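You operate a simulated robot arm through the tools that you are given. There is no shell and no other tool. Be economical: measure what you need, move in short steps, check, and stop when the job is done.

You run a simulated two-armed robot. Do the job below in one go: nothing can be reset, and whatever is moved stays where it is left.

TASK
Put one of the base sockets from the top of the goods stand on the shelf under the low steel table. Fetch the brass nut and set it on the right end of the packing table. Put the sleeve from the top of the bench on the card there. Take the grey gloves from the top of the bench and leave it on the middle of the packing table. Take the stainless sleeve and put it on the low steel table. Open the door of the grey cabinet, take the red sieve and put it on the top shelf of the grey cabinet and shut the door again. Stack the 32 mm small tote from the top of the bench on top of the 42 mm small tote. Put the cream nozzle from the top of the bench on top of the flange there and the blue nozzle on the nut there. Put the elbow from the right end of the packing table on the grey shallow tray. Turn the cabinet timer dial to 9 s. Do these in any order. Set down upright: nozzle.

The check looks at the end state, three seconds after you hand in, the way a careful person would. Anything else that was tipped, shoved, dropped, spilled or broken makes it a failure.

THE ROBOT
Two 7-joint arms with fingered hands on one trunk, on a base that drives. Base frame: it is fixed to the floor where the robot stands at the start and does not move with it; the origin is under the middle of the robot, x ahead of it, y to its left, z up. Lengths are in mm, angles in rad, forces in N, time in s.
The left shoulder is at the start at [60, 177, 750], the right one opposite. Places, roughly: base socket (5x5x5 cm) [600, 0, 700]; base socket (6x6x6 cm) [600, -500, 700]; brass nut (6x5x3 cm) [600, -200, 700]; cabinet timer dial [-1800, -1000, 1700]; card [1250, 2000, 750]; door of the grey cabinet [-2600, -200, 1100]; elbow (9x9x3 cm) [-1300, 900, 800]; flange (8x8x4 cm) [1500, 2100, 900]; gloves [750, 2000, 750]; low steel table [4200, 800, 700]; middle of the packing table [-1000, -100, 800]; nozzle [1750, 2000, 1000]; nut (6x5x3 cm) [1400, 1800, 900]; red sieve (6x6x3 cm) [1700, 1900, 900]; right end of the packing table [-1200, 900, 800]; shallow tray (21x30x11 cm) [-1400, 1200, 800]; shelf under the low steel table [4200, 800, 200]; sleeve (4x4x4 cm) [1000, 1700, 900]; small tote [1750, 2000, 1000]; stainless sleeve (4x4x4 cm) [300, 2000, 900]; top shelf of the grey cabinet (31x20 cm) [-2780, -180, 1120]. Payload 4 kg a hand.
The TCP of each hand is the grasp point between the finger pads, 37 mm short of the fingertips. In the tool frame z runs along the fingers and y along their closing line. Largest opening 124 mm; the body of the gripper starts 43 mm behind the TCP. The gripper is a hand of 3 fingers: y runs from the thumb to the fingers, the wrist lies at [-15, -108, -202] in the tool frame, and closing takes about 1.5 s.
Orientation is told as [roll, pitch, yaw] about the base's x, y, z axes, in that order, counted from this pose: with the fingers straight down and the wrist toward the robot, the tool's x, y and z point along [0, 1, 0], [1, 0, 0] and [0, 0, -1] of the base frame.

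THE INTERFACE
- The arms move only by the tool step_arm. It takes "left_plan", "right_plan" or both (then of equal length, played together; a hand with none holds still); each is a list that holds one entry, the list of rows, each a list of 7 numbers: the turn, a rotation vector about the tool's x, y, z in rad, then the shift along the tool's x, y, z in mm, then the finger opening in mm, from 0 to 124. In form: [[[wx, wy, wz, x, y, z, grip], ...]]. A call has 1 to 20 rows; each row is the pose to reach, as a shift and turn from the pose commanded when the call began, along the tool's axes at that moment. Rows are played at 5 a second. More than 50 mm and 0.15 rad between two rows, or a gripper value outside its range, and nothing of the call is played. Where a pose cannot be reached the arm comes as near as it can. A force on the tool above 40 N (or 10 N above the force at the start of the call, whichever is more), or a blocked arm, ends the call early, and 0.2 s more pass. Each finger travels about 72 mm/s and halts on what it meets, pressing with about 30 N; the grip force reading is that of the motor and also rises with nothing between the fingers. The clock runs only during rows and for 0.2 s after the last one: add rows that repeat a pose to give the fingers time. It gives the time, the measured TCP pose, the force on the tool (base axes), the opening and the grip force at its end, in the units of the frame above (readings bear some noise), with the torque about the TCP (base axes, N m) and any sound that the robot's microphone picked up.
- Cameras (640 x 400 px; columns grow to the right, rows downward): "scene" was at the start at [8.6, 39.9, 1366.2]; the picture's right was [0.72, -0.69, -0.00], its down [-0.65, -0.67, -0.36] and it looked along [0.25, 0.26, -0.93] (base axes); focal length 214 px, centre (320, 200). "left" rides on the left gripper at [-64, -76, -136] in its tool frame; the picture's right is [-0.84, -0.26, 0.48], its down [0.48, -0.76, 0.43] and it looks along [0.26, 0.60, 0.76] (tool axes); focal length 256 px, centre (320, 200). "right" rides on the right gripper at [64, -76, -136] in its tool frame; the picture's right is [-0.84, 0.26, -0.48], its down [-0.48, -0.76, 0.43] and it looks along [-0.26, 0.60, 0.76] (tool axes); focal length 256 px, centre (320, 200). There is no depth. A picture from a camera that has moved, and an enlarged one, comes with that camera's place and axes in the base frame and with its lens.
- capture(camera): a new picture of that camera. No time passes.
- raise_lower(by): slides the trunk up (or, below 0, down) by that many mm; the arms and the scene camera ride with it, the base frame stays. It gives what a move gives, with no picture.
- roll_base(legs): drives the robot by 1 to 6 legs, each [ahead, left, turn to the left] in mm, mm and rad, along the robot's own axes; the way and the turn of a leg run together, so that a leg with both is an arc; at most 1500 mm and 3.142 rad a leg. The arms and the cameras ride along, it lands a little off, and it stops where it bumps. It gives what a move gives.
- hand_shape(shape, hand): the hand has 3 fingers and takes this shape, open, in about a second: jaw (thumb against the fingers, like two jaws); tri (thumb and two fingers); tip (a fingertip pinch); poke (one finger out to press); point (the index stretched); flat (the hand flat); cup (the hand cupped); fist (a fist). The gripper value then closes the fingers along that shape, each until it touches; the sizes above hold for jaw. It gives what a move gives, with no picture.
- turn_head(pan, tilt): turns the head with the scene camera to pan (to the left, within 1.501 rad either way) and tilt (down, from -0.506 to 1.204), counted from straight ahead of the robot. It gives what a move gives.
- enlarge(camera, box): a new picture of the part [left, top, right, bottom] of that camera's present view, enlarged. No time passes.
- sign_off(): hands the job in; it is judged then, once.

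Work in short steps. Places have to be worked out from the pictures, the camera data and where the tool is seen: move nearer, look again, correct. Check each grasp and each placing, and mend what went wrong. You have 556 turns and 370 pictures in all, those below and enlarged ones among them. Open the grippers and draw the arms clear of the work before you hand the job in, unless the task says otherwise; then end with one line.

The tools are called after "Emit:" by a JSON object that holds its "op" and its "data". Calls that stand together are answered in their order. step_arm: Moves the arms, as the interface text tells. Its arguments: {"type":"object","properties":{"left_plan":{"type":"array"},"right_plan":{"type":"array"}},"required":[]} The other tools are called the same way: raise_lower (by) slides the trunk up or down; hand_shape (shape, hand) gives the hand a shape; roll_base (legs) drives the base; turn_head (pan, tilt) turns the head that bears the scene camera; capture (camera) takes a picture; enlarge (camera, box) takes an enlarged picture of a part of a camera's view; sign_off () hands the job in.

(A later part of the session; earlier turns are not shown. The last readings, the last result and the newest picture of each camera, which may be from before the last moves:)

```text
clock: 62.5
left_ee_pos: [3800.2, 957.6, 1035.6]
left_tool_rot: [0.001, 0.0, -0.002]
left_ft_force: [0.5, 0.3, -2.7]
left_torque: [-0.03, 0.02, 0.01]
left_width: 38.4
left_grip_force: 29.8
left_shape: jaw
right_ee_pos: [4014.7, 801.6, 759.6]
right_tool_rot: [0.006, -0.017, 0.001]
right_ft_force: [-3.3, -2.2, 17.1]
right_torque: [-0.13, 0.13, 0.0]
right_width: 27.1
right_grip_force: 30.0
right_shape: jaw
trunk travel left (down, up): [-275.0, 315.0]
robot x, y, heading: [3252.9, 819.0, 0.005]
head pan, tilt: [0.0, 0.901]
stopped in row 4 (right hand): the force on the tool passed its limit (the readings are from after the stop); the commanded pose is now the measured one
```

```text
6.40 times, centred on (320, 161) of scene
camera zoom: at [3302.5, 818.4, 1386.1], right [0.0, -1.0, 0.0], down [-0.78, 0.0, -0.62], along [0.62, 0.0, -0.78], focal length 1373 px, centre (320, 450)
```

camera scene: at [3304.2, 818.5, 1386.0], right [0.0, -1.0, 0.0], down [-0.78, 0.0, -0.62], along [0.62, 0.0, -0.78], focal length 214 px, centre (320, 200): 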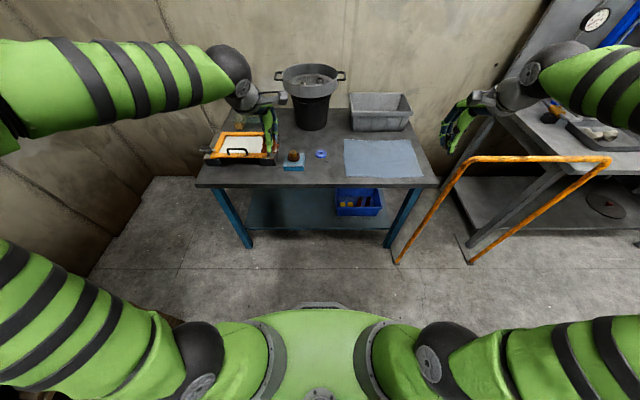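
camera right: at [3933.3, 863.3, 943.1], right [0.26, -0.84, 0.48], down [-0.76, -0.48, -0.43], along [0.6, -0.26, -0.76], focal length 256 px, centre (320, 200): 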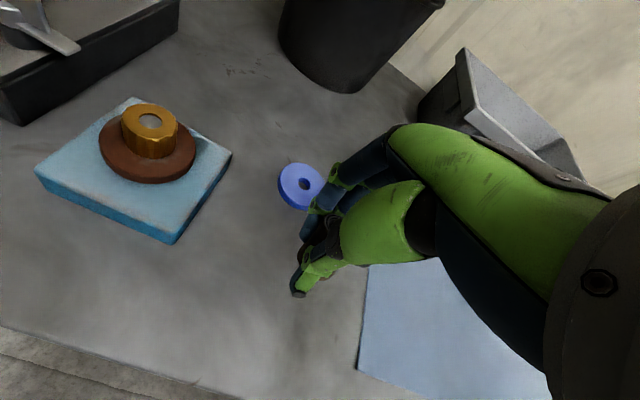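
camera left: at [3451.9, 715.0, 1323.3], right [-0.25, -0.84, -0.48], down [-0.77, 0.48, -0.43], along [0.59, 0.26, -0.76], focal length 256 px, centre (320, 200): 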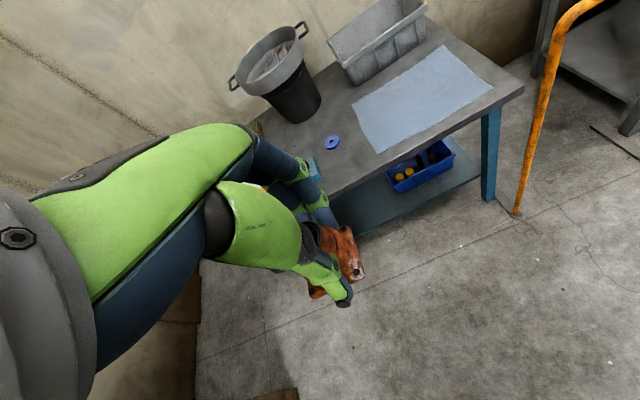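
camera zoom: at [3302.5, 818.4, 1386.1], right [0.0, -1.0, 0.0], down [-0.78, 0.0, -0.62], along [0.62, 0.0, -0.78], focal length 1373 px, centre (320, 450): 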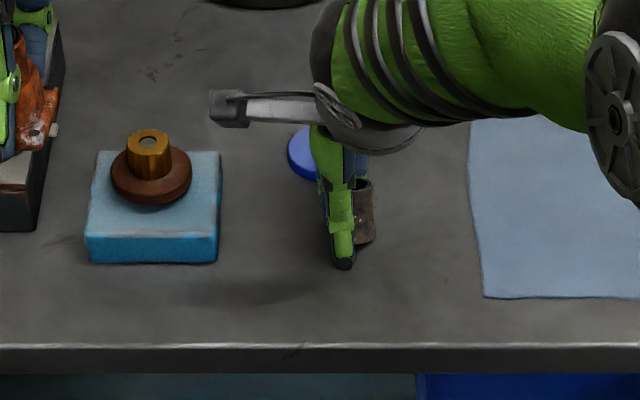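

It looks seated on the table with fingertips touching it. I open the fingers gently.

Emit:
{"op": "step_arm", "data": {"right_plan": [[[0, 0, 0, 0, 0, 1, 28], [0, 0, 0, 0, 0, 1, 40], [0, 0, 0, 0, 0, 1, 60], [0, 0, 0, 0, 0, 1, 75], [0, 0, 0, 0, 0, 1, 75], [0, 0, 0, 0, 0, 1, 75]]]}}

Emit:
{"op": "enlarge", "data": {"camera": "right", "box": [220, 150, 420, 320]}}

```text
clock: 63.9
left_ee_pos: [3800.3, 959.3, 1036.1]
left_tool_rot: [0.0, 0.0, -0.001]
left_ft_force: [0.1, -0.1, -2.9]
left_torque: [-0.01, 0.04, -0.02]
left_width: 38.5
left_grip_force: 30.1
left_shape: jaw
right_ee_pos: [4017.4, 801.1, 759.0]
right_tool_rot: [0.008, -0.022, 0.002]
right_ft_force: [19.5, -0.3, 33.2]
right_torque: [-0.03, 0.04, 0.03]
right_width: 57.9
right_grip_force: 0.1
right_shape: jaw
trunk travel left (down, up): [-275.0, 315.0]
robot x, y, heading: [3260.3, 821.6, -0.004]
head pan, tilt: [0.0, 0.901]
```

```text
2.35 times, centred on (320, 235) of right
camera zoom: at [3936.9, 864.9, 894.9], right [0.25, -0.84, 0.48], down [-0.75, -0.48, -0.45], along [0.61, -0.25, -0.75], focal length 602 px, centre (320, 118)
```

zoom: 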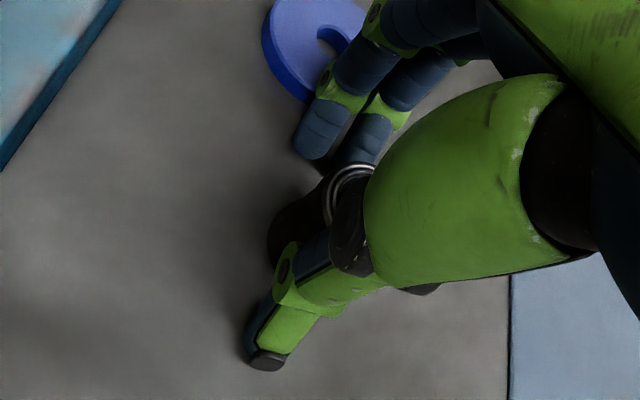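

The opening fingers press the tabletop; I lift slightly, then fully clear.

Emit:
{"op": "step_arm", "data": {"right_plan": [[[0, 0, 0, 0, 0, -6, 75], [0, 0, 0, 0, 0, -12, 80], [0, 0, 0, 0, 0, -20, 85], [0, 0, 0, 0, 0, -20, 90], [0, 0, 0, 0, 0, -60, 100], [0, 0, 0, 0, 0, -100, 100], [0, 0, 0, 0, 0, -140, 100]]]}}

Emit:
{"op": "capture", "data": {"camera": "right"}}

```text
clock: 65.5
left_ee_pos: [3801.4, 959.6, 1035.6]
left_tool_rot: [-0.001, 0.001, -0.001]
left_ft_force: [-0.2, 0.4, -2.6]
left_torque: [0.05, 0.02, -0.01]
left_width: 38.6
left_grip_force: 30.5
left_shape: jaw
right_ee_pos: [4010.9, 799.3, 895.2]
right_tool_rot: [0.005, -0.013, 0.001]
right_ft_force: [-0.5, -0.3, -0.4]
right_torque: [0.02, -0.01, -0.01]
right_width: 99.7
right_grip_force: 0.2
right_shape: jaw
trunk travel left (down, up): [-275.0, 315.0]
robot x, y, heading: [3260.2, 821.0, -0.001]
head pan, tilt: [0.0, 0.901]
```

```text
334 pictures are left
camera right: at [3933.2, 862.5, 1030.5], right [0.25, -0.84, 0.48], down [-0.75, -0.48, -0.45], along [0.61, -0.25, -0.75], focal length 256 px, centre (320, 200)
```

right: 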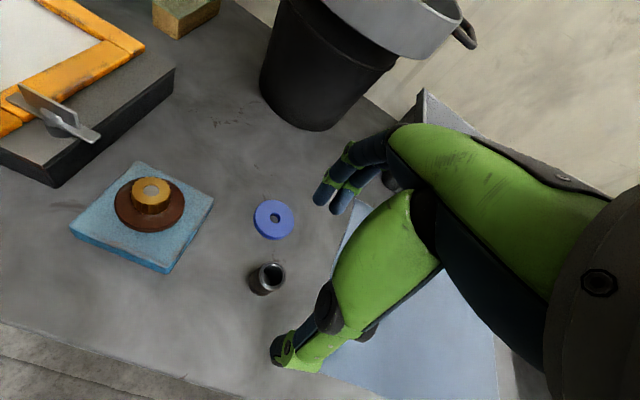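

The stainless sleeve stands upright on the table, clear of the ring. I withdraw the right hand back and to the right, and correct its small tilt.

Emit:
{"op": "step_arm", "data": {"right_plan": [[[0, 0, 0, 0, 0, -50, 100], [0, 0, 0, 0, 0, -100, 100], [0, 0, 0, 0, 0, -150, 100], [0, 0, 0, -33, -33, -150, 100], [0, 0, 0, -66, -66, -150, 100], [0, 0, 0, -99, -99, -150, 100], [0, 0, 0, -132, -132, -150, 100], [0, 0, 0, -165, -165, -150, 100], [0, 0, 0, -198, -198, -150, 100], [0, 0, 0, -231, -231, -150, 100], [0, 0, 0, -264, -264, -150, 100], [0, 0, 0, -297, -297, -150, 100], [0, 0, 0, -330, -330, -150, 100], [-0.013, -0.005, 0, -340, -370, -150, 100]]]}}

Emit:
{"op": "raise_lower", "data": {"by": -275}}

Emit:
{"op": "capture", "data": {"camera": "scene"}}

Emit:
{"op": "capture", "data": {"camera": "left"}}

```text
clock: 68.5
left_ee_pos: [3801.4, 957.9, 1035.9]
left_tool_rot: [0.0, 0.0, 0.002]
left_ft_force: [0.1, 0.4, -3.0]
left_torque: [-0.01, -0.02, -0.01]
left_width: 38.4
left_grip_force: 29.7
left_shape: jaw
right_ee_pos: [3641.1, 458.9, 1037.8]
right_tool_rot: [0.001, -0.022, 0.003]
right_ft_force: [-0.6, 0.5, -0.4]
right_torque: [-0.01, 0.0, 0.03]
right_width: 100.2
right_grip_force: 0.1
right_shape: jaw
trunk travel left (down, up): [-275.0, 315.0]
robot x, y, heading: [3256.5, 815.8, -0.001]
head pan, tilt: [0.0, 0.901]
```

```text
clock: 71.3
left_ee_pos: [3801.4, 958.9, 761.4]
left_tool_rot: [-0.001, 0.002, 0.0]
left_ft_force: [0.0, 0.0, -2.3]
left_torque: [-0.03, 0.04, 0.0]
left_width: 38.4
left_grip_force: 30.0
left_shape: jaw
right_ee_pos: [3641.0, 458.8, 762.7]
right_tool_rot: [-0.001, -0.027, 0.002]
right_ft_force: [0.7, 0.6, 1.5]
right_torque: [0.02, 0.04, 0.0]
right_width: 100.3
right_grip_force: 0.0
right_shape: jaw
trunk travel left (down, up): [0.0, 590.0]
robot x, y, heading: [3255.9, 817.6, 0.005]
head pan, tilt: [0.0, 0.901]
```

```text
333 pictures are left
camera scene: at [3303.8, 818.5, 1111.0], right [0.0, -1.0, 0.0], down [-0.78, 0.0, -0.62], along [0.62, 0.0, -0.78], focal length 214 px, centre (320, 200)
```

scene: 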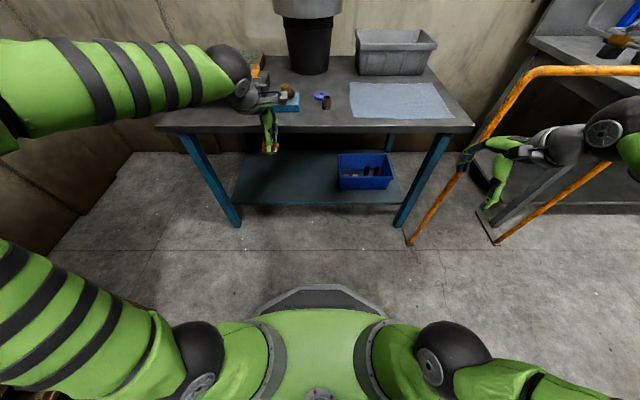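

```text
332 pictures are left
camera left: at [3725.6, 895.5, 897.6], right [-0.26, -0.84, -0.48], down [-0.76, 0.48, -0.43], along [0.6, 0.26, -0.76], focal length 256 px, centre (320, 200)
```

left: 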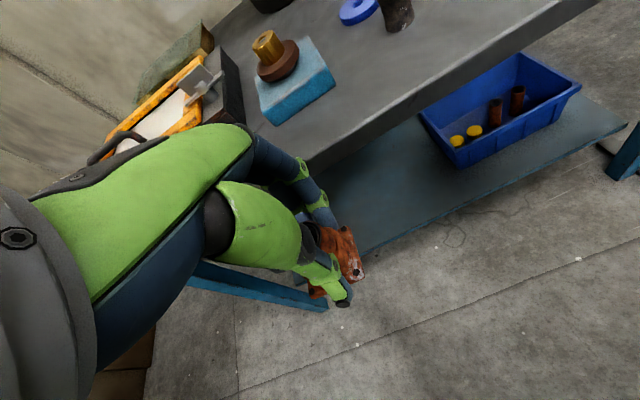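

Shelf is visible, free left of the blue bin (bin's left edge y≈716). I back the base 250, then extend and lower the left hand to z≈310 in front of the table.

Emit:
{"op": "roll_base", "data": {"legs": [[-250, 0, 0]]}}

Emit:
{"op": "step_arm", "data": {"left_plan": [[[0, 0, 0, 10, 25, 40, 10], [0, 0, 0, 20, 50, 80, 10], [0, 0, 0, 30, 75, 120, 10], [0, 0, 0, 40, 100, 160, 10], [0, 0, 0, 40, 125, 200, 10], [0, 0, 0, 40, 150, 240, 10], [0, 0, 0, 40, 175, 280, 10], [0, 0, 0, 40, 200, 320, 10], [0, 0, 0, 40, 220, 360, 10], [0, 0, 0, 40, 230, 400, 10], [0, 0, 0, 40, 230, 440, 10], [0, 0, 0, 40, 230, 450, 10]]]}}

Emit:
{"op": "capture", "data": {"camera": "scene"}}

Emit:
{"op": "capture", "data": {"camera": "left"}}

```text
clock: 73.1
left_ee_pos: [3553.1, 958.2, 759.8]
left_tool_rot: [0.0, 0.002, -0.001]
left_ft_force: [-0.8, -1.2, -3.1]
left_torque: [0.04, 0.06, 0.0]
left_width: 38.5
left_grip_force: 29.5
left_shape: jaw
right_ee_pos: [3394.3, 459.8, 763.1]
right_tool_rot: [0.0, -0.023, 0.002]
right_ft_force: [-0.1, -0.3, 0.3]
right_torque: [-0.02, 0.02, 0.01]
right_width: 100.0
right_grip_force: 0.1
right_shape: jaw
trunk travel left (down, up): [0.0, 590.0]
robot x, y, heading: [3010.5, 819.2, 0.001]
head pan, tilt: [0.0, 0.901]
```

```text
clock: 75.7
left_ee_pos: [3784.2, 999.1, 308.9]
left_tool_rot: [-0.001, 0.001, 0.0]
left_ft_force: [0.7, -0.6, -3.1]
left_torque: [-0.02, 0.0, 0.02]
left_width: 38.4
left_grip_force: 29.3
left_shape: jaw
right_ee_pos: [3393.7, 458.5, 764.5]
right_tool_rot: [0.001, -0.023, 0.0]
right_ft_force: [-0.1, -0.8, 1.3]
right_torque: [-0.01, 0.0, 0.01]
right_width: 99.7
right_grip_force: 0.1
right_shape: jaw
trunk travel left (down, up): [0.0, 590.0]
robot x, y, heading: [3008.9, 819.3, -0.003]
head pan, tilt: [0.0, 0.901]
```

```text
331 pictures are left
camera scene: at [3056.4, 818.6, 1111.0], right [0.0, -1.0, 0.0], down [-0.78, 0.0, -0.62], along [0.62, 0.0, -0.78], focal length 214 px, centre (320, 200)
```

scene: 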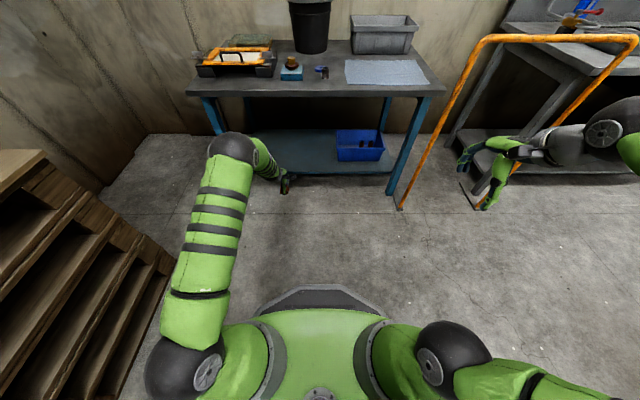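

```text
330 pictures are left
camera left: at [3708.3, 936.5, 445.8], right [-0.26, -0.84, -0.48], down [-0.76, 0.48, -0.43], along [0.6, 0.26, -0.76], focal length 256 px, centre (320, 200)
```

left: 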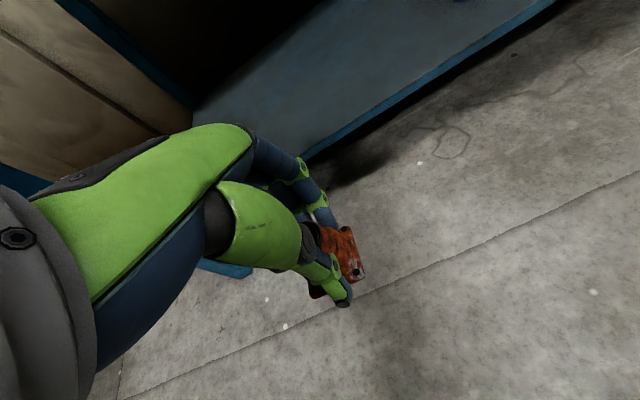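

The wrist ball rides high and could meet the tabletop when inserted. I tilt the hand forward 0.3 rad (brings the wrist lower and back) and look again.

Emit:
{"op": "step_arm", "data": {"left_plan": [[[-0.1, 0, 0, 0, 0, 0, 10], [-0.2, 0, 0, 0, 0, 0, 10], [-0.3, 0, 0, 0, 0, 0, 10], [-0.35, 0, 0, 0, 0, 10, 10], [-0.35, 0, 0, 0, 0, 10, 10]]]}}

Emit:
{"op": "enlarge", "data": {"camera": "scene", "box": [160, 60, 400, 210]}}

Emit:
{"op": "capture", "data": {"camera": "right"}}

```text
clock: 76.9
left_ee_pos: [3784.2, 998.6, 299.7]
left_tool_rot: [-0.001, -0.351, 0.0]
left_ft_force: [1.1, 0.5, -2.9]
left_torque: [-0.01, 0.02, 0.0]
left_width: 38.3
left_grip_force: 30.0
left_shape: jaw
right_ee_pos: [3395.1, 460.0, 764.1]
right_tool_rot: [-0.001, -0.024, -0.001]
right_ft_force: [0.1, 0.9, -0.4]
right_torque: [0.0, 0.03, 0.02]
right_width: 99.8
right_grip_force: 0.1
right_shape: jaw
trunk travel left (down, up): [0.0, 590.0]
robot x, y, heading: [3005.3, 821.9, -0.0]
head pan, tilt: [0.0, 0.901]
```

```text
2.67 times, centred on (280, 135) of scene
camera zoom: at [3056.4, 818.6, 1111.0], right [0.0, -1.0, 0.0], down [-0.78, 0.0, -0.62], along [0.62, 0.0, -0.78], focal length 572 px, centre (427, 373)
```

zoom: 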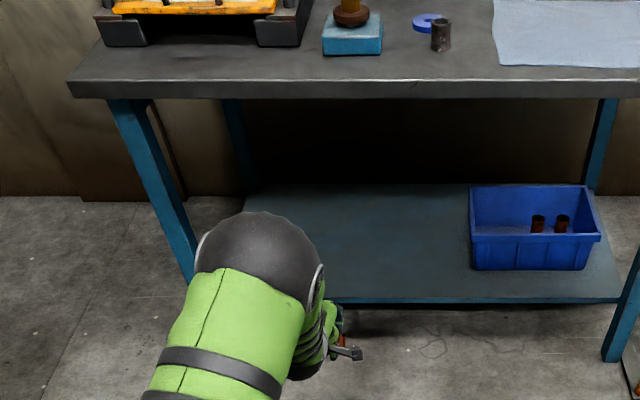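

```text
328 pictures are left
camera right: at [3313.4, 523.7, 898.9], right [0.24, -0.84, 0.49], down [-0.75, -0.48, -0.45], along [0.62, -0.25, -0.75], focal length 256 px, centre (320, 200)
```

right: 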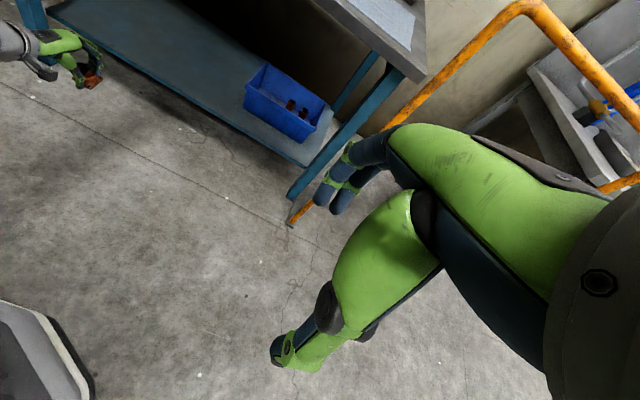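

I need to know how high the left forearm's ball sits; I yaw the right hand left to look at it from the side.

Emit:
{"op": "step_arm", "data": {"right_plan": [[[0, 0, -0.14, 0, 0, 0, 100], [0, 0, -0.28, 0, 0, 0, 100], [0, 0, -0.42, 0, 0, 0, 100], [0, 0, -0.56, 0, 0, 0, 100], [0, 0, -0.7, 0, 0, 0, 100], [0, 0, -0.8, 0, 0, 0, 100]]]}}

Emit:
{"op": "capture", "data": {"camera": "right"}}

```text
clock: 78.3
left_ee_pos: [3784.0, 998.2, 300.3]
left_tool_rot: [-0.002, -0.348, -0.001]
left_ft_force: [-0.2, 0.5, -1.7]
left_torque: [0.0, 0.04, 0.02]
left_width: 38.4
left_grip_force: 29.6
left_shape: jaw
right_ee_pos: [3394.5, 460.6, 764.3]
right_tool_rot: [-0.016, -0.017, 0.801]
right_ft_force: [0.4, 0.4, -0.3]
right_torque: [0.01, -0.01, -0.02]
right_width: 100.0
right_grip_force: 0.0
right_shape: jaw
trunk travel left (down, up): [0.0, 590.0]
robot x, y, heading: [3009.5, 822.8, -0.004]
head pan, tilt: [0.0, 0.901]
```

```text
327 pictures are left
camera right: at [3290.5, 449.7, 898.3], right [0.77, -0.4, 0.5], down [-0.17, -0.88, -0.44], along [0.62, 0.25, -0.74], focal length 256 px, centre (320, 200)
```

right: 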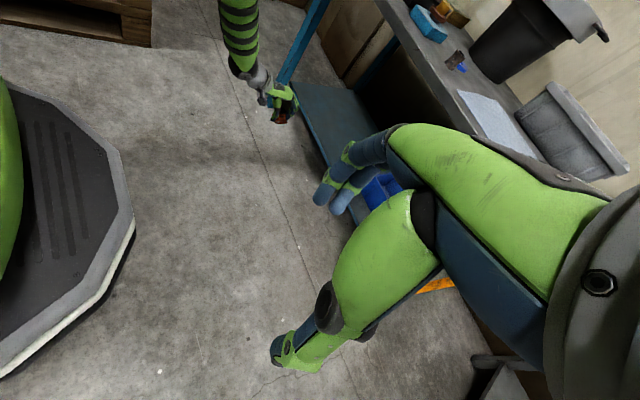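

Emit:
{"op": "enlarge", "data": {"camera": "right", "box": [160, 0, 400, 150]}}

```text
2.67 times, centred on (280, 75) of right
camera zoom: at [3290.5, 449.7, 898.3], right [0.77, -0.4, 0.5], down [-0.17, -0.88, -0.44], along [0.62, 0.25, -0.74], focal length 683 px, centre (427, 533)
```

zoom: 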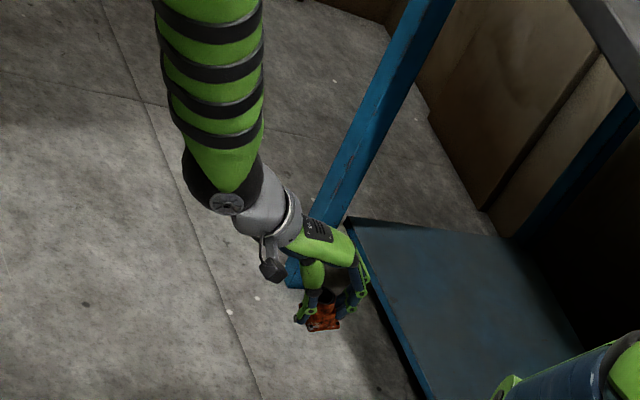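

Good: the forearm rises from the wrist and its elbow ball is at about x 3523, so with the tilt it stays outside the table front when I insert ~275 mm. I drive ahead 270.

Emit:
{"op": "roll_base", "data": {"legs": [[268, 0, 0]]}}

Emit:
{"op": "capture", "data": {"camera": "right"}}

Emit:
{"op": "capture", "data": {"camera": "left"}}

```text
clock: 80.2
left_ee_pos: [4051.1, 997.0, 298.7]
left_tool_rot: [0.001, -0.35, -0.002]
left_ft_force: [0.4, -0.4, -2.7]
left_torque: [-0.02, 0.02, -0.05]
left_width: 38.3
left_grip_force: 30.1
left_shape: jaw
right_ee_pos: [3661.7, 458.9, 764.2]
right_tool_rot: [-0.016, -0.016, 0.802]
right_ft_force: [0.4, -0.3, -0.9]
right_torque: [0.0, 0.0, -0.02]
right_width: 99.8
right_grip_force: 0.1
right_shape: jaw
trunk travel left (down, up): [0.0, 590.0]
robot x, y, heading: [3278.0, 816.4, 0.003]
head pan, tilt: [0.0, 0.901]
```

```text
325 pictures are left
camera right: at [3557.6, 449.5, 898.4], right [0.77, -0.4, 0.5], down [-0.17, -0.88, -0.44], along [0.62, 0.25, -0.74], focal length 256 px, centre (320, 200)
```

right: 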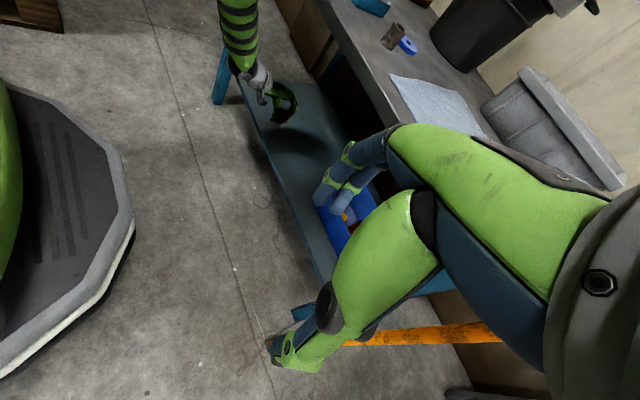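

```text
324 pictures are left
camera left: at [3933.1, 935.2, 402.4], right [-0.08, -0.84, -0.54], down [-0.56, 0.48, -0.67], along [0.82, 0.25, -0.51], focal length 256 px, centre (320, 200)
```

left: 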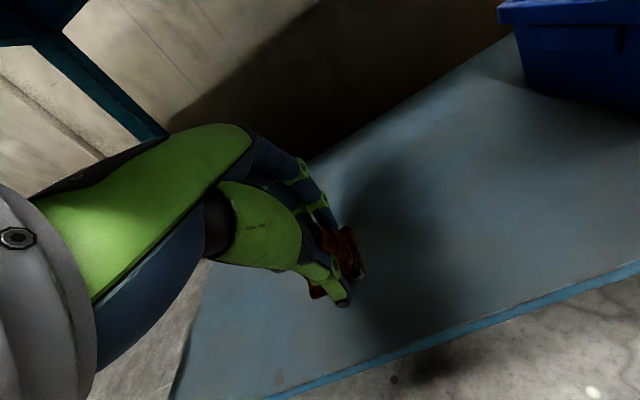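

The socket is over the shelf; I push 30 mm further and lower in small steps until contact.

Emit:
{"op": "step_arm", "data": {"left_plan": [[[0, 0, 0, 0, 28, 10, 10], [0, 0, 0, 0, 21, 29, 10], [0, 0, 0, 0, 16, 43, 10], [0, 0, 0, 0, 13, 52, 10], [0, 0, 0, 0, 10, 60, 10], [0, 0, 0, 0, 7, 68, 10], [0, 0, 0, 0, 4, 76, 10], [0, 0, 0, 0, 1, 84, 10]]]}}

Emit:
{"op": "enlarge", "data": {"camera": "left", "box": [200, 180, 520, 380]}}

```text
clock: 82.0
left_ee_pos: [4081.3, 997.1, 221.8]
left_tool_rot: [0.0, -0.347, -0.001]
left_ft_force: [0.6, 0.1, -2.5]
left_torque: [0.0, 0.06, 0.01]
left_width: 38.3
left_grip_force: 30.1
left_shape: jaw
right_ee_pos: [3661.0, 458.1, 763.5]
right_tool_rot: [-0.017, -0.016, 0.803]
right_ft_force: [-0.2, 0.6, -0.3]
right_torque: [-0.03, 0.02, -0.01]
right_width: 99.8
right_grip_force: 0.1
right_shape: jaw
trunk travel left (down, up): [0.0, 590.0]
robot x, y, heading: [3278.7, 822.0, 0.0]
head pan, tilt: [0.0, 0.901]
```

```text
2.00 times, centred on (360, 280) of left
camera zoom: at [3962.6, 934.6, 323.4], right [-0.08, -0.84, -0.54], down [-0.57, 0.48, -0.67], along [0.82, 0.25, -0.51], focal length 512 px, centre (240, 40)
```

zoom: 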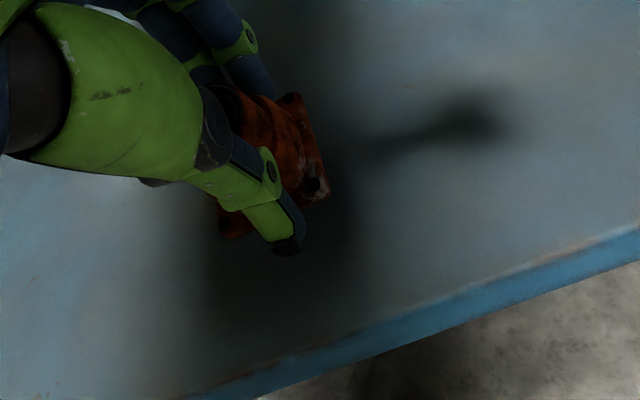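

No contact yet; I keep lowering in 6 mm steps, force-guarded.

Emit:
{"op": "step_arm", "data": {"left_plan": [[[0, 0, 0, 0, -2, 5.6, 10], [0, 0, 0, 0, -4.1, 11.3, 10], [0, 0, 0, 0, -6.2, 17, 10], [0, 0, 0, 0, -8.2, 22.6, 10], [0, 0, 0, 0, -10.3, 28, 10], [0, 0, 0, 0, -12.3, 34, 10], [0, 0, 0, 0, -14.4, 39.5, 10], [0, 0, 0, 0, -16.5, 45, 10], [0, 0, 0, 0, -18.5, 51, 10]]]}}

Emit:
{"op": "enlarge", "data": {"camera": "left", "box": [200, 180, 520, 380]}}

```text
clock: 83.0
left_ee_pos: [4086.4, 997.9, 206.8]
left_tool_rot: [-0.003, -0.366, 0.001]
left_ft_force: [-5.2, 0.7, 17.5]
left_torque: [-0.06, 0.61, 0.01]
left_width: 36.2
left_grip_force: 29.9
left_shape: jaw
right_ee_pos: [3660.3, 459.3, 763.8]
right_tool_rot: [-0.019, -0.02, 0.801]
right_ft_force: [0.2, 0.5, -0.2]
right_torque: [-0.01, -0.01, -0.01]
right_width: 100.0
right_grip_force: 0.0
right_shape: jaw
trunk travel left (down, up): [0.0, 590.0]
robot x, y, heading: [3276.0, 813.7, -0.001]
head pan, tilt: [0.0, 0.901]
stopped in row 5 (left hand): the force on the tool passed its limit (the readings are from after the stop); the commanded pose is now the measured one
```

```text
2.00 times, centred on (360, 280) of left
camera zoom: at [3965.9, 934.0, 306.7], right [-0.07, -0.84, -0.54], down [-0.55, 0.48, -0.68], along [0.83, 0.25, -0.5], focal length 512 px, centre (240, 40)
```

zoom: 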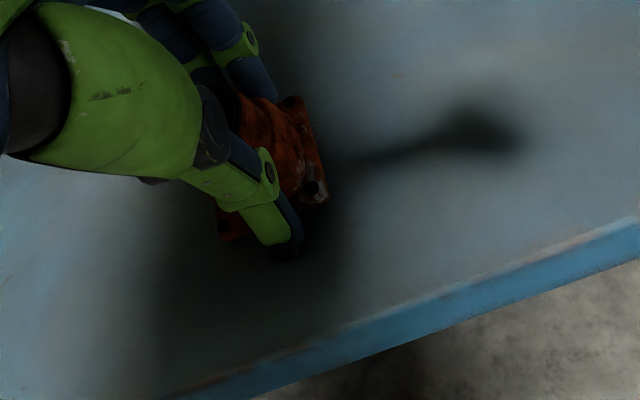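

Contact with the shelf. I open gradually while rising a few mm so the socket settles flat.

Emit:
{"op": "step_arm", "data": {"left_plan": [[[0, 0, 0, 0, 0, 0, 42], [0, 0, 0, 0, 0, -1, 48], [0, 0, 0, 0, 1, -3, 56], [0, 0, 0, 0, 2, -5, 66], [0, 0, 0, 0, 3, -8, 78], [0, 0, 0, 0, 3, -8, 90], [0, 0, 0, 0, 3, -8, 90]]]}}

Emit:
{"op": "enlarge", "data": {"camera": "left", "box": [200, 180, 520, 380]}}

```text
clock: 84.6
left_ee_pos: [4084.3, 996.8, 211.4]
left_tool_rot: [-0.001, -0.362, -0.002]
left_ft_force: [4.2, -0.1, 7.7]
left_torque: [-0.02, 0.04, 0.0]
left_width: 89.4
left_grip_force: 0.0
left_shape: jaw
right_ee_pos: [3660.4, 458.7, 763.8]
right_tool_rot: [-0.017, -0.02, 0.802]
right_ft_force: [-0.3, 0.3, -0.5]
right_torque: [-0.02, 0.04, 0.04]
right_width: 99.9
right_grip_force: 0.0
right_shape: jaw
trunk travel left (down, up): [0.0, 590.0]
robot x, y, heading: [3280.9, 819.4, -0.003]
head pan, tilt: [0.0, 0.901]
```

```text
2.00 times, centred on (360, 280) of left
camera zoom: at [3964.9, 934.3, 312.2], right [-0.07, -0.84, -0.54], down [-0.56, 0.48, -0.68], along [0.83, 0.25, -0.5], focal length 512 px, centre (240, 40)
```

zoom: 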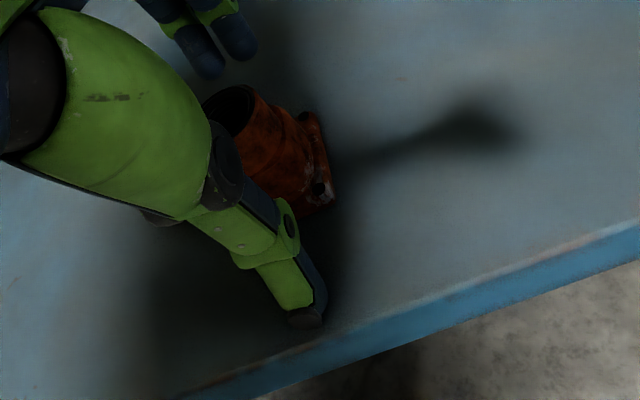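

The socket stands on the shelf. I lift along the tool axis, back off and check.

Emit:
{"op": "step_arm", "data": {"left_plan": [[[0, 0, 0, 0, 0, -25, 100], [0, 0, 0, 0, 0, -60, 110], [0, 0, 0, 0, 10, -100, 110]]]}}

Emit:
{"op": "roll_base", "data": {"legs": [[-300, 0, 0]]}}

Emit:
{"op": "enlarge", "data": {"camera": "scene", "box": [180, 20, 440, 200]}}

```text
clock: 85.4
left_ee_pos: [4057.0, 997.2, 306.5]
left_tool_rot: [0.0, -0.359, 0.0]
left_ft_force: [-0.6, -0.7, -0.1]
left_torque: [-0.03, 0.04, 0.0]
left_width: 109.8
left_grip_force: 0.0
left_shape: jaw
right_ee_pos: [3660.8, 460.3, 762.2]
right_tool_rot: [-0.018, -0.018, 0.802]
right_ft_force: [0.4, 0.8, -0.3]
right_torque: [-0.01, 0.0, -0.02]
right_width: 99.9
right_grip_force: 0.1
right_shape: jaw
trunk travel left (down, up): [0.0, 590.0]
robot x, y, heading: [3278.2, 818.0, 0.006]
head pan, tilt: [0.0, 0.901]
```

```text
clock: 87.5
left_ee_pos: [3761.2, 999.0, 307.1]
left_tool_rot: [-0.003, -0.362, 0.0]
left_ft_force: [0.5, 0.4, -0.1]
left_torque: [0.0, 0.01, 0.0]
left_width: 110.0
left_grip_force: 0.1
left_shape: jaw
right_ee_pos: [3365.2, 459.6, 763.8]
right_tool_rot: [-0.016, -0.018, 0.803]
right_ft_force: [0.4, -0.2, 0.2]
right_torque: [0.0, -0.02, 0.0]
right_width: 99.7
right_grip_force: 0.1
right_shape: jaw
trunk travel left (down, up): [0.0, 590.0]
robot x, y, heading: [2977.3, 816.1, 0.002]
head pan, tilt: [0.0, 0.901]
```

```text
2.22 times, centred on (310, 110) of scene
camera zoom: at [3026.7, 818.4, 1111.0], right [0.0, -1.0, 0.0], down [-0.78, 0.0, -0.62], along [0.62, 0.0, -0.78], focal length 477 px, centre (342, 400)
```

zoom: 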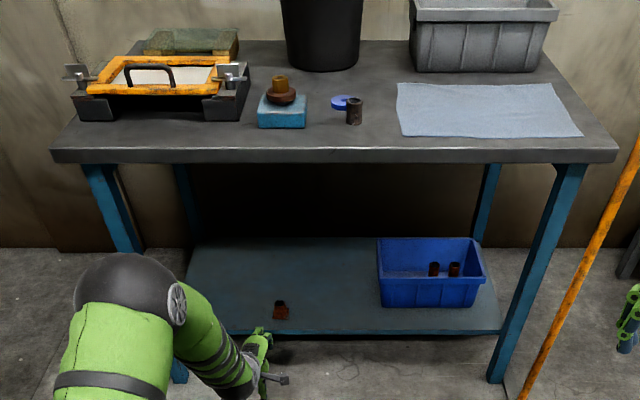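

Both items are placed well. I bring the arms back to neutral poses and raise the trunk for bench work.

Emit:
{"op": "step_arm", "data": {"left_plan": [[[0, 0, 0, 0, 0, -45, 110], [0, 0, 0, 0, 0, -90, 110], [0, 0, 0, 0, 0, -135, 110], [0, 0, 0, 0, 0, -180, 110], [0.12, 0, 0, 0, 0, -225, 110], [0.24, 0, 0, 0, 0, -270, 110], [0.36, 0, 0, 0, 0, -315, 110], [0.36, 0, 0, 0, -5, -360, 110], [0.36, 0, 0, 0, -10, -405, 110], [0.36, 0, 0, 0, -13, -450, 110], [0.36, 0, 0, 0, -13, -486, 110]]], "right_plan": [[[0, 0, 0.1, 0, 0, 0, 110], [0, 0, 0.2, 0, 0, 0, 110], [0, 0, 0.3, 0, 0, 0, 110], [0, 0, 0.4, 0, 0, 0, 110], [0, 0, 0.5, 0, 0, 0, 110], [0, 0, 0.6, 0, 0, 0, 110], [0, 0, 0.7, 0, 0, 0, 110], [0, 0, 0.8, 0, 0, 0, 110], [0, 0, 0.8, 0, 0, 0, 110], [0, 0, 0.8, 0, 0, 0, 110], [0, 0, 0.8, 0, 0, 0, 110]]]}}

Emit:
{"op": "raise_lower", "data": {"by": 425}}

```text
clock: 89.8
left_ee_pos: [3578.2, 1000.9, 756.1]
left_tool_rot: [-0.001, -0.001, 0.001]
left_ft_force: [0.1, 0.0, -0.7]
left_torque: [0.05, 0.01, 0.01]
left_width: 109.9
left_grip_force: 0.1
left_shape: jaw
right_ee_pos: [3364.3, 459.4, 765.4]
right_tool_rot: [0.001, -0.027, 0.001]
right_ft_force: [-0.1, -0.7, -0.4]
right_torque: [-0.01, -0.01, 0.01]
right_width: 109.7
right_grip_force: 0.1
right_shape: jaw
trunk travel left (down, up): [0.0, 590.0]
robot x, y, heading: [2981.6, 817.5, 0.001]
head pan, tilt: [0.0, 0.901]
```

```text
refused: 425 is not a number from -400 to 400
```

Emit:
{"op": "raise_lower", "data": {"by": 400}}

Emit:
{"op": "raise_lower", "data": {"by": 25}}

Emit:
{"op": "roll_base", "data": {"legs": [[-1450, 0, 0], [-300, 0, 0], [0, 0, 1.57]]}}

Emit:
{"op": "turn_head", "data": {"pan": 0.0, "tilt": 0.5}}

Emit:
{"op": "capture", "data": {"camera": "scene"}}

```text
clock: 93.7
left_ee_pos: [3578.4, 999.1, 1157.6]
left_tool_rot: [0.0, 0.001, -0.001]
left_ft_force: [0.6, -0.3, -0.3]
left_torque: [0.02, -0.02, -0.02]
left_width: 110.0
left_grip_force: 0.0
left_shape: jaw
right_ee_pos: [3363.7, 458.9, 1164.7]
right_tool_rot: [0.001, -0.028, 0.002]
right_ft_force: [0.4, 1.1, -0.6]
right_torque: [0.03, 0.03, 0.03]
right_width: 109.6
right_grip_force: 0.1
right_shape: jaw
trunk travel left (down, up): [-400.0, 190.0]
robot x, y, heading: [2978.7, 816.2, -0.002]
head pan, tilt: [0.0, 0.901]
```

```text
clock: 94.4
left_ee_pos: [3578.3, 1000.9, 1180.6]
left_tool_rot: [0.0, -0.001, 0.0]
left_ft_force: [-0.7, -0.1, -0.4]
left_torque: [-0.04, -0.02, -0.02]
left_width: 109.9
left_grip_force: 0.0
left_shape: jaw
right_ee_pos: [3363.3, 459.5, 1190.0]
right_tool_rot: [0.0, -0.026, 0.0]
right_ft_force: [-0.1, 0.1, -0.7]
right_torque: [-0.03, -0.01, -0.03]
right_width: 109.7
right_grip_force: 0.0
right_shape: jaw
trunk travel left (down, up): [-425.0, 165.0]
robot x, y, heading: [2979.3, 817.6, 0.003]
head pan, tilt: [0.0, 0.901]
```

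```text
clock: 107.1
left_ee_pos: [1060.9, 1441.0, 1182.2]
left_tool_rot: [-0.001, 0.0, 1.525]
left_ft_force: [0.6, 0.1, 0.7]
left_torque: [-0.02, 0.01, 0.0]
left_width: 109.6
left_grip_force: 0.1
left_shape: jaw
right_ee_pos: [1591.2, 1201.9, 1189.0]
right_tool_rot: [0.0, -0.026, 1.527]
right_ft_force: [0.3, -0.1, -0.1]
right_torque: [0.01, -0.03, -0.04]
right_width: 109.8
right_grip_force: 0.0
right_shape: jaw
trunk travel left (down, up): [-425.0, 165.0]
robot x, y, heading: [1215.6, 836.2, 1.525]
head pan, tilt: [0.0, 0.901]
```

```text
clock: 107.9
left_ee_pos: [1060.8, 1439.7, 1181.6]
left_tool_rot: [-0.002, 0.0, 1.524]
left_ft_force: [-0.4, -0.5, -0.1]
left_torque: [0.02, 0.03, 0.01]
left_width: 110.0
left_grip_force: 0.1
left_shape: jaw
right_ee_pos: [1591.9, 1201.2, 1189.0]
right_tool_rot: [0.0, -0.026, 1.527]
right_ft_force: [0.3, 0.5, -0.8]
right_torque: [-0.03, -0.01, 0.01]
right_width: 109.9
right_grip_force: 0.1
right_shape: jaw
trunk travel left (down, up): [-425.0, 165.0]
robot x, y, heading: [1212.1, 835.7, 1.523]
head pan, tilt: [0.0, 0.499]
```

```text
319 pictures are left
camera scene: at [1218.6, 896.2, 1569.8], right [1.0, -0.04, 0.0], down [-0.02, -0.48, -0.88], along [0.04, 0.88, -0.48], focal length 214 px, centre (320, 200)
```

scene: 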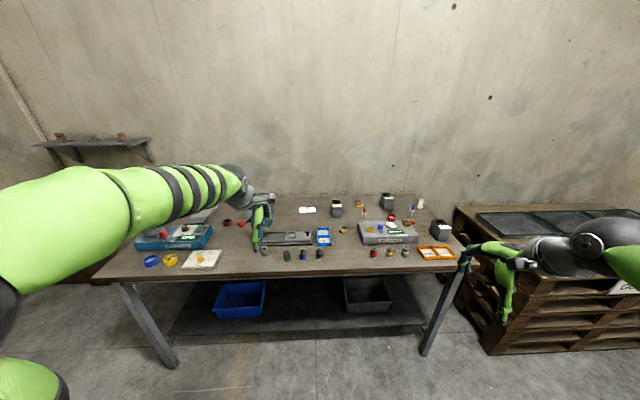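

Emit:
{"op": "enlarge", "data": {"camera": "scene", "box": [215, 180, 375, 280]}}

Emit:
{"op": "enlarge", "data": {"camera": "scene", "box": [320, 180, 480, 280]}}

```text
4.00 times, centred on (295, 230) of scene
camera zoom: at [1218.6, 896.2, 1569.8], right [1.0, -0.04, 0.0], down [-0.02, -0.48, -0.88], along [0.04, 0.88, -0.48], focal length 858 px, centre (420, 80)
```

zoom: 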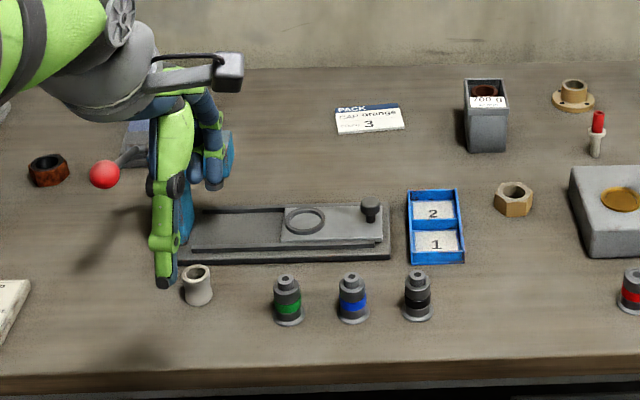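

```text
4.00 times, centred on (400, 230) of scene
camera zoom: at [1218.6, 896.2, 1569.8], right [1.0, -0.04, 0.0], down [-0.02, -0.48, -0.88], along [0.04, 0.88, -0.48], focal length 858 px, centre (0, 80)
```

zoom: 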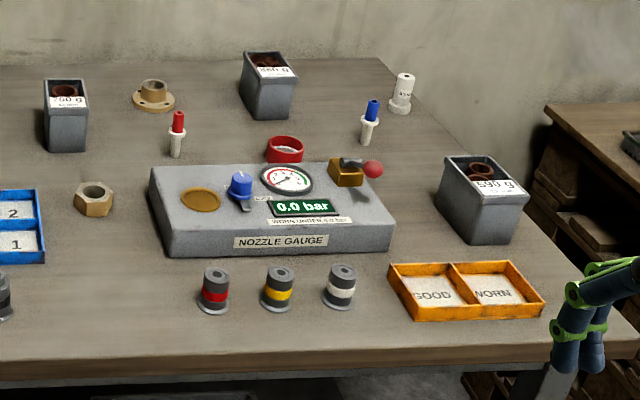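

Identified: beige sleeve (~991,1680), "PACK 3" card (~1188,2083), totes, flange, nut, nozzles, red sieve. I drive up to the bench for the sleeve→card job with the left hand.

Emit:
{"op": "roll_base", "data": {"legs": [[340, 10, 0.048]]}}

Emit:
{"op": "capture", "data": {"camera": "left"}}

Emit:
{"op": "capture", "data": {"camera": "right"}}

```text
clock: 110.2
left_ee_pos: [1035.2, 1772.5, 1182.6]
left_tool_rot: [-0.003, -0.001, 1.568]
left_ft_force: [0.8, -0.1, -0.1]
left_torque: [-0.01, 0.01, 0.03]
left_width: 109.8
left_grip_force: 0.1
left_shape: jaw
right_ee_pos: [1574.6, 1556.7, 1189.1]
right_tool_rot: [0.0, -0.024, 1.571]
right_ft_force: [0.5, 0.3, 0.3]
right_torque: [0.0, 0.01, 0.01]
right_width: 109.8
right_grip_force: 0.0
right_shape: jaw
trunk travel left (down, up): [-425.0, 165.0]
robot x, y, heading: [1214.1, 1176.2, 1.571]
head pan, tilt: [0.0, 0.499]
```

```text
316 pictures are left
camera left: at [1097.8, 1696.9, 1317.9], right [0.84, -0.26, -0.48], down [-0.49, -0.76, -0.44], along [-0.25, 0.6, -0.76], focal length 256 px, centre (320, 200)
```

left: 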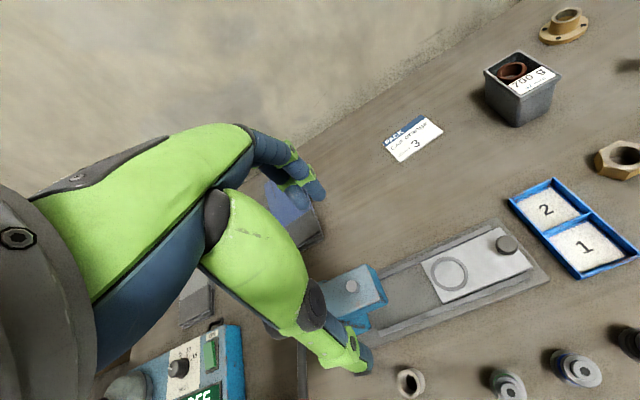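

```text
315 pictures are left
camera right: at [1509.5, 1478.0, 1324.3], right [0.84, 0.24, 0.49], down [0.48, -0.75, -0.45], along [0.26, 0.62, -0.75], focal length 256 px, centre (320, 200)
```

right: 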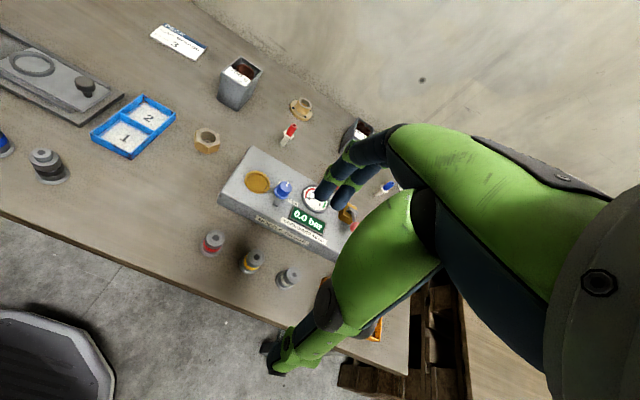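

Sleeve refined to (995,1686), card (1197,2083). The press is just behind the sleeve, so I approach with a narrowed opening of 70, first to z≈1010 to look.

Emit:
{"op": "step_arm", "data": {"left_plan": [[[0, 0, 0, 20, -44, 0, 70], [0, 0, 0, 41, -90, 0, 70], [0, 0, 0, 41, -90, 40, 70], [0, 0, 0, 41, -90, 90, 70], [0, 0, 0, 41, -90, 140, 70], [0, 0, 0, 41, -90, 172, 70], [0, 0, 0, 41, -90, 172, 70]]]}}

Emit:
{"op": "capture", "data": {"camera": "left"}}

Emit:
{"op": "enlarge", "data": {"camera": "scene", "box": [140, 210, 400, 373]}}

```text
refused: row 2 steps farther than a row can; nothing moved
```

```text
314 pictures are left
camera left: at [1097.8, 1696.9, 1317.9], right [0.84, -0.26, -0.48], down [-0.49, -0.76, -0.44], along [-0.25, 0.6, -0.76], focal length 256 px, centre (320, 200)
```

left: 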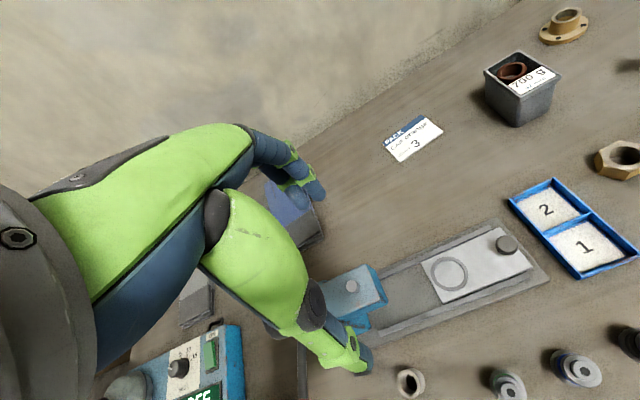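

```text
2.45 times, centred on (270, 292) of scene
camera zoom: at [1214.1, 1236.3, 1569.8], right [1.0, 0.0, 0.0], down [0.0, -0.48, -0.88], along [0.0, 0.88, -0.48], focal length 526 px, centre (443, -24)
```

zoom: 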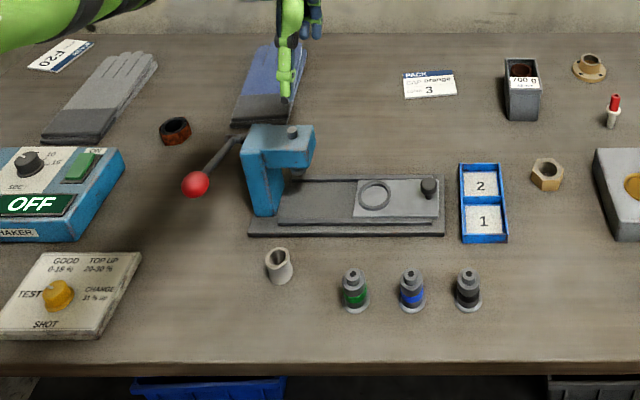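

Emit:
{"op": "step_arm", "data": {"left_plan": [[[0, 0, 0, 14, -30, 0, 70], [0, 0, 0, 28, -60, 0, 70], [0, 0, 0, 41, -90, 0, 70], [0, 0, 0, 41, -90, 40, 70], [0, 0, 0, 41, -90, 90, 70], [0, 0, 0, 41, -90, 140, 70], [0, 0, 0, 41, -90, 172, 70], [0, 0, 0, 41, -90, 172, 70]]]}}

Emit:
{"op": "capture", "data": {"camera": "left"}}

Emit:
{"op": "enlarge", "data": {"camera": "scene", "box": [200, 230, 320, 330]}}

```text
clock: 112.0
left_ee_pos: [991.8, 1681.2, 1009.3]
left_tool_rot: [-0.002, -0.001, 1.568]
left_ft_force: [0.0, -1.2, 0.5]
left_torque: [0.02, 0.01, -0.02]
left_width: 70.5
left_grip_force: 0.1
left_shape: jaw
right_ee_pos: [1574.7, 1554.4, 1189.7]
right_tool_rot: [0.002, -0.025, 1.569]
right_ft_force: [0.9, 0.9, -0.4]
right_torque: [-0.01, -0.03, -0.01]
right_width: 109.9
right_grip_force: 0.1
right_shape: jaw
trunk travel left (down, up): [-425.0, 165.0]
robot x, y, heading: [1216.0, 1174.7, 1.567]
head pan, tilt: [0.0, 0.499]
```

```text
312 pictures are left
camera left: at [1055.8, 1605.6, 1145.6], right [0.84, -0.26, -0.48], down [-0.49, -0.76, -0.44], along [-0.25, 0.6, -0.76], focal length 256 px, centre (320, 200)
```

left: 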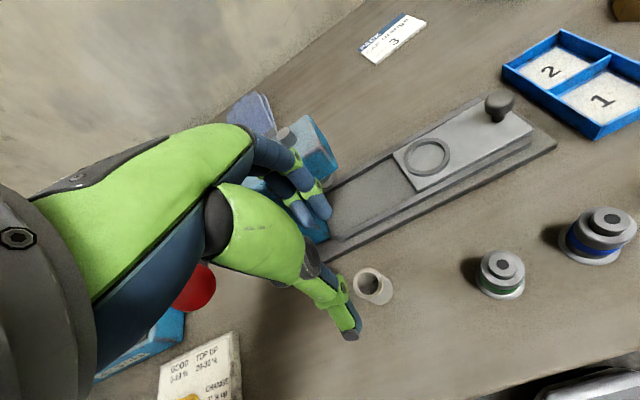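

```text
4.00 times, centred on (260, 280) of scene
camera zoom: at [1214.2, 1235.2, 1569.9], right [1.0, 0.0, 0.0], down [0.0, -0.48, -0.88], along [0.0, 0.88, -0.48], focal length 858 px, centre (560, -120)
```

zoom: 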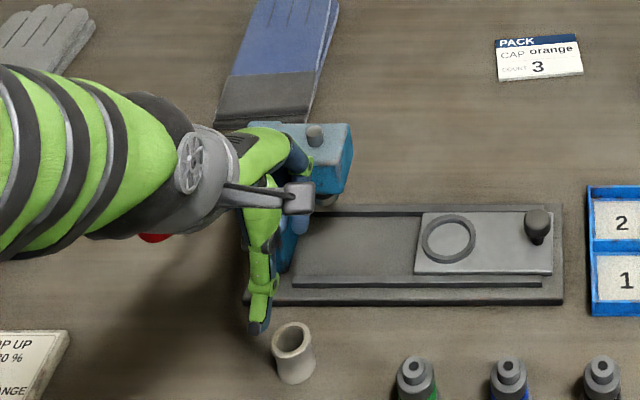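

Hand is well centred over the sleeve (≈(993,1682)) and ~15 mm clear of the press plate. Descend to z≈896 and close.

Emit:
{"op": "step_arm", "data": {"left_plan": [[[0, 0, 0, -1, 0, 40, 70], [0, 0, 0, -1, 0, 80, 70], [0, 0, 0, -1, 0, 113, 70], [0, 0, 0, -1, 0, 113, 50], [0, 0, 0, -1, 0, 113, 30], [0, 0, 0, -1, 0, 113, 10], [0, 0, 0, -1, 0, 113, 10], [0, 0, 0, -1, 0, 113, 10], [0, 0, 0, -1, 0, 113, 10]]]}}

Emit:
{"op": "capture", "data": {"camera": "left"}}

```text
clock: 114.0
left_ee_pos: [993.3, 1682.1, 897.2]
left_tool_rot: [-0.002, -0.004, 1.565]
left_ft_force: [2.9, 4.0, 16.9]
left_torque: [0.61, -0.07, -0.06]
left_width: 26.9
left_grip_force: 29.8
left_shape: jaw
right_ee_pos: [1575.4, 1555.0, 1189.6]
right_tool_rot: [0.0, -0.027, 1.569]
right_ft_force: [0.5, 0.4, 0.4]
right_torque: [-0.06, 0.04, 0.01]
right_width: 109.8
right_grip_force: 0.1
right_shape: jaw
trunk travel left (down, up): [-425.0, 165.0]
robot x, y, heading: [1210.1, 1172.1, 1.566]
head pan, tilt: [0.0, 0.499]
```

```text
310 pictures are left
camera left: at [1056.4, 1606.7, 1034.5], right [0.84, -0.26, -0.48], down [-0.49, -0.76, -0.44], along [-0.25, 0.6, -0.76], focal length 256 px, centre (320, 200)
```

left: 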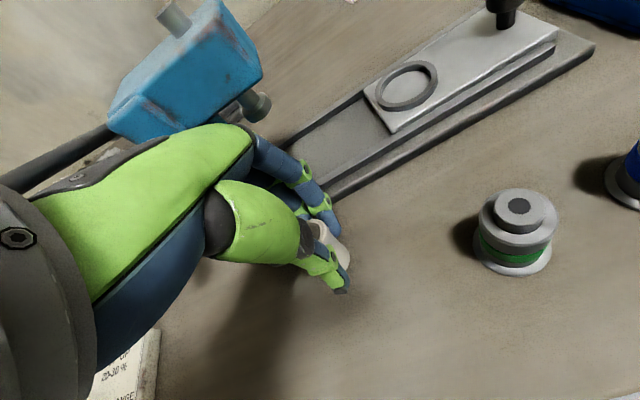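

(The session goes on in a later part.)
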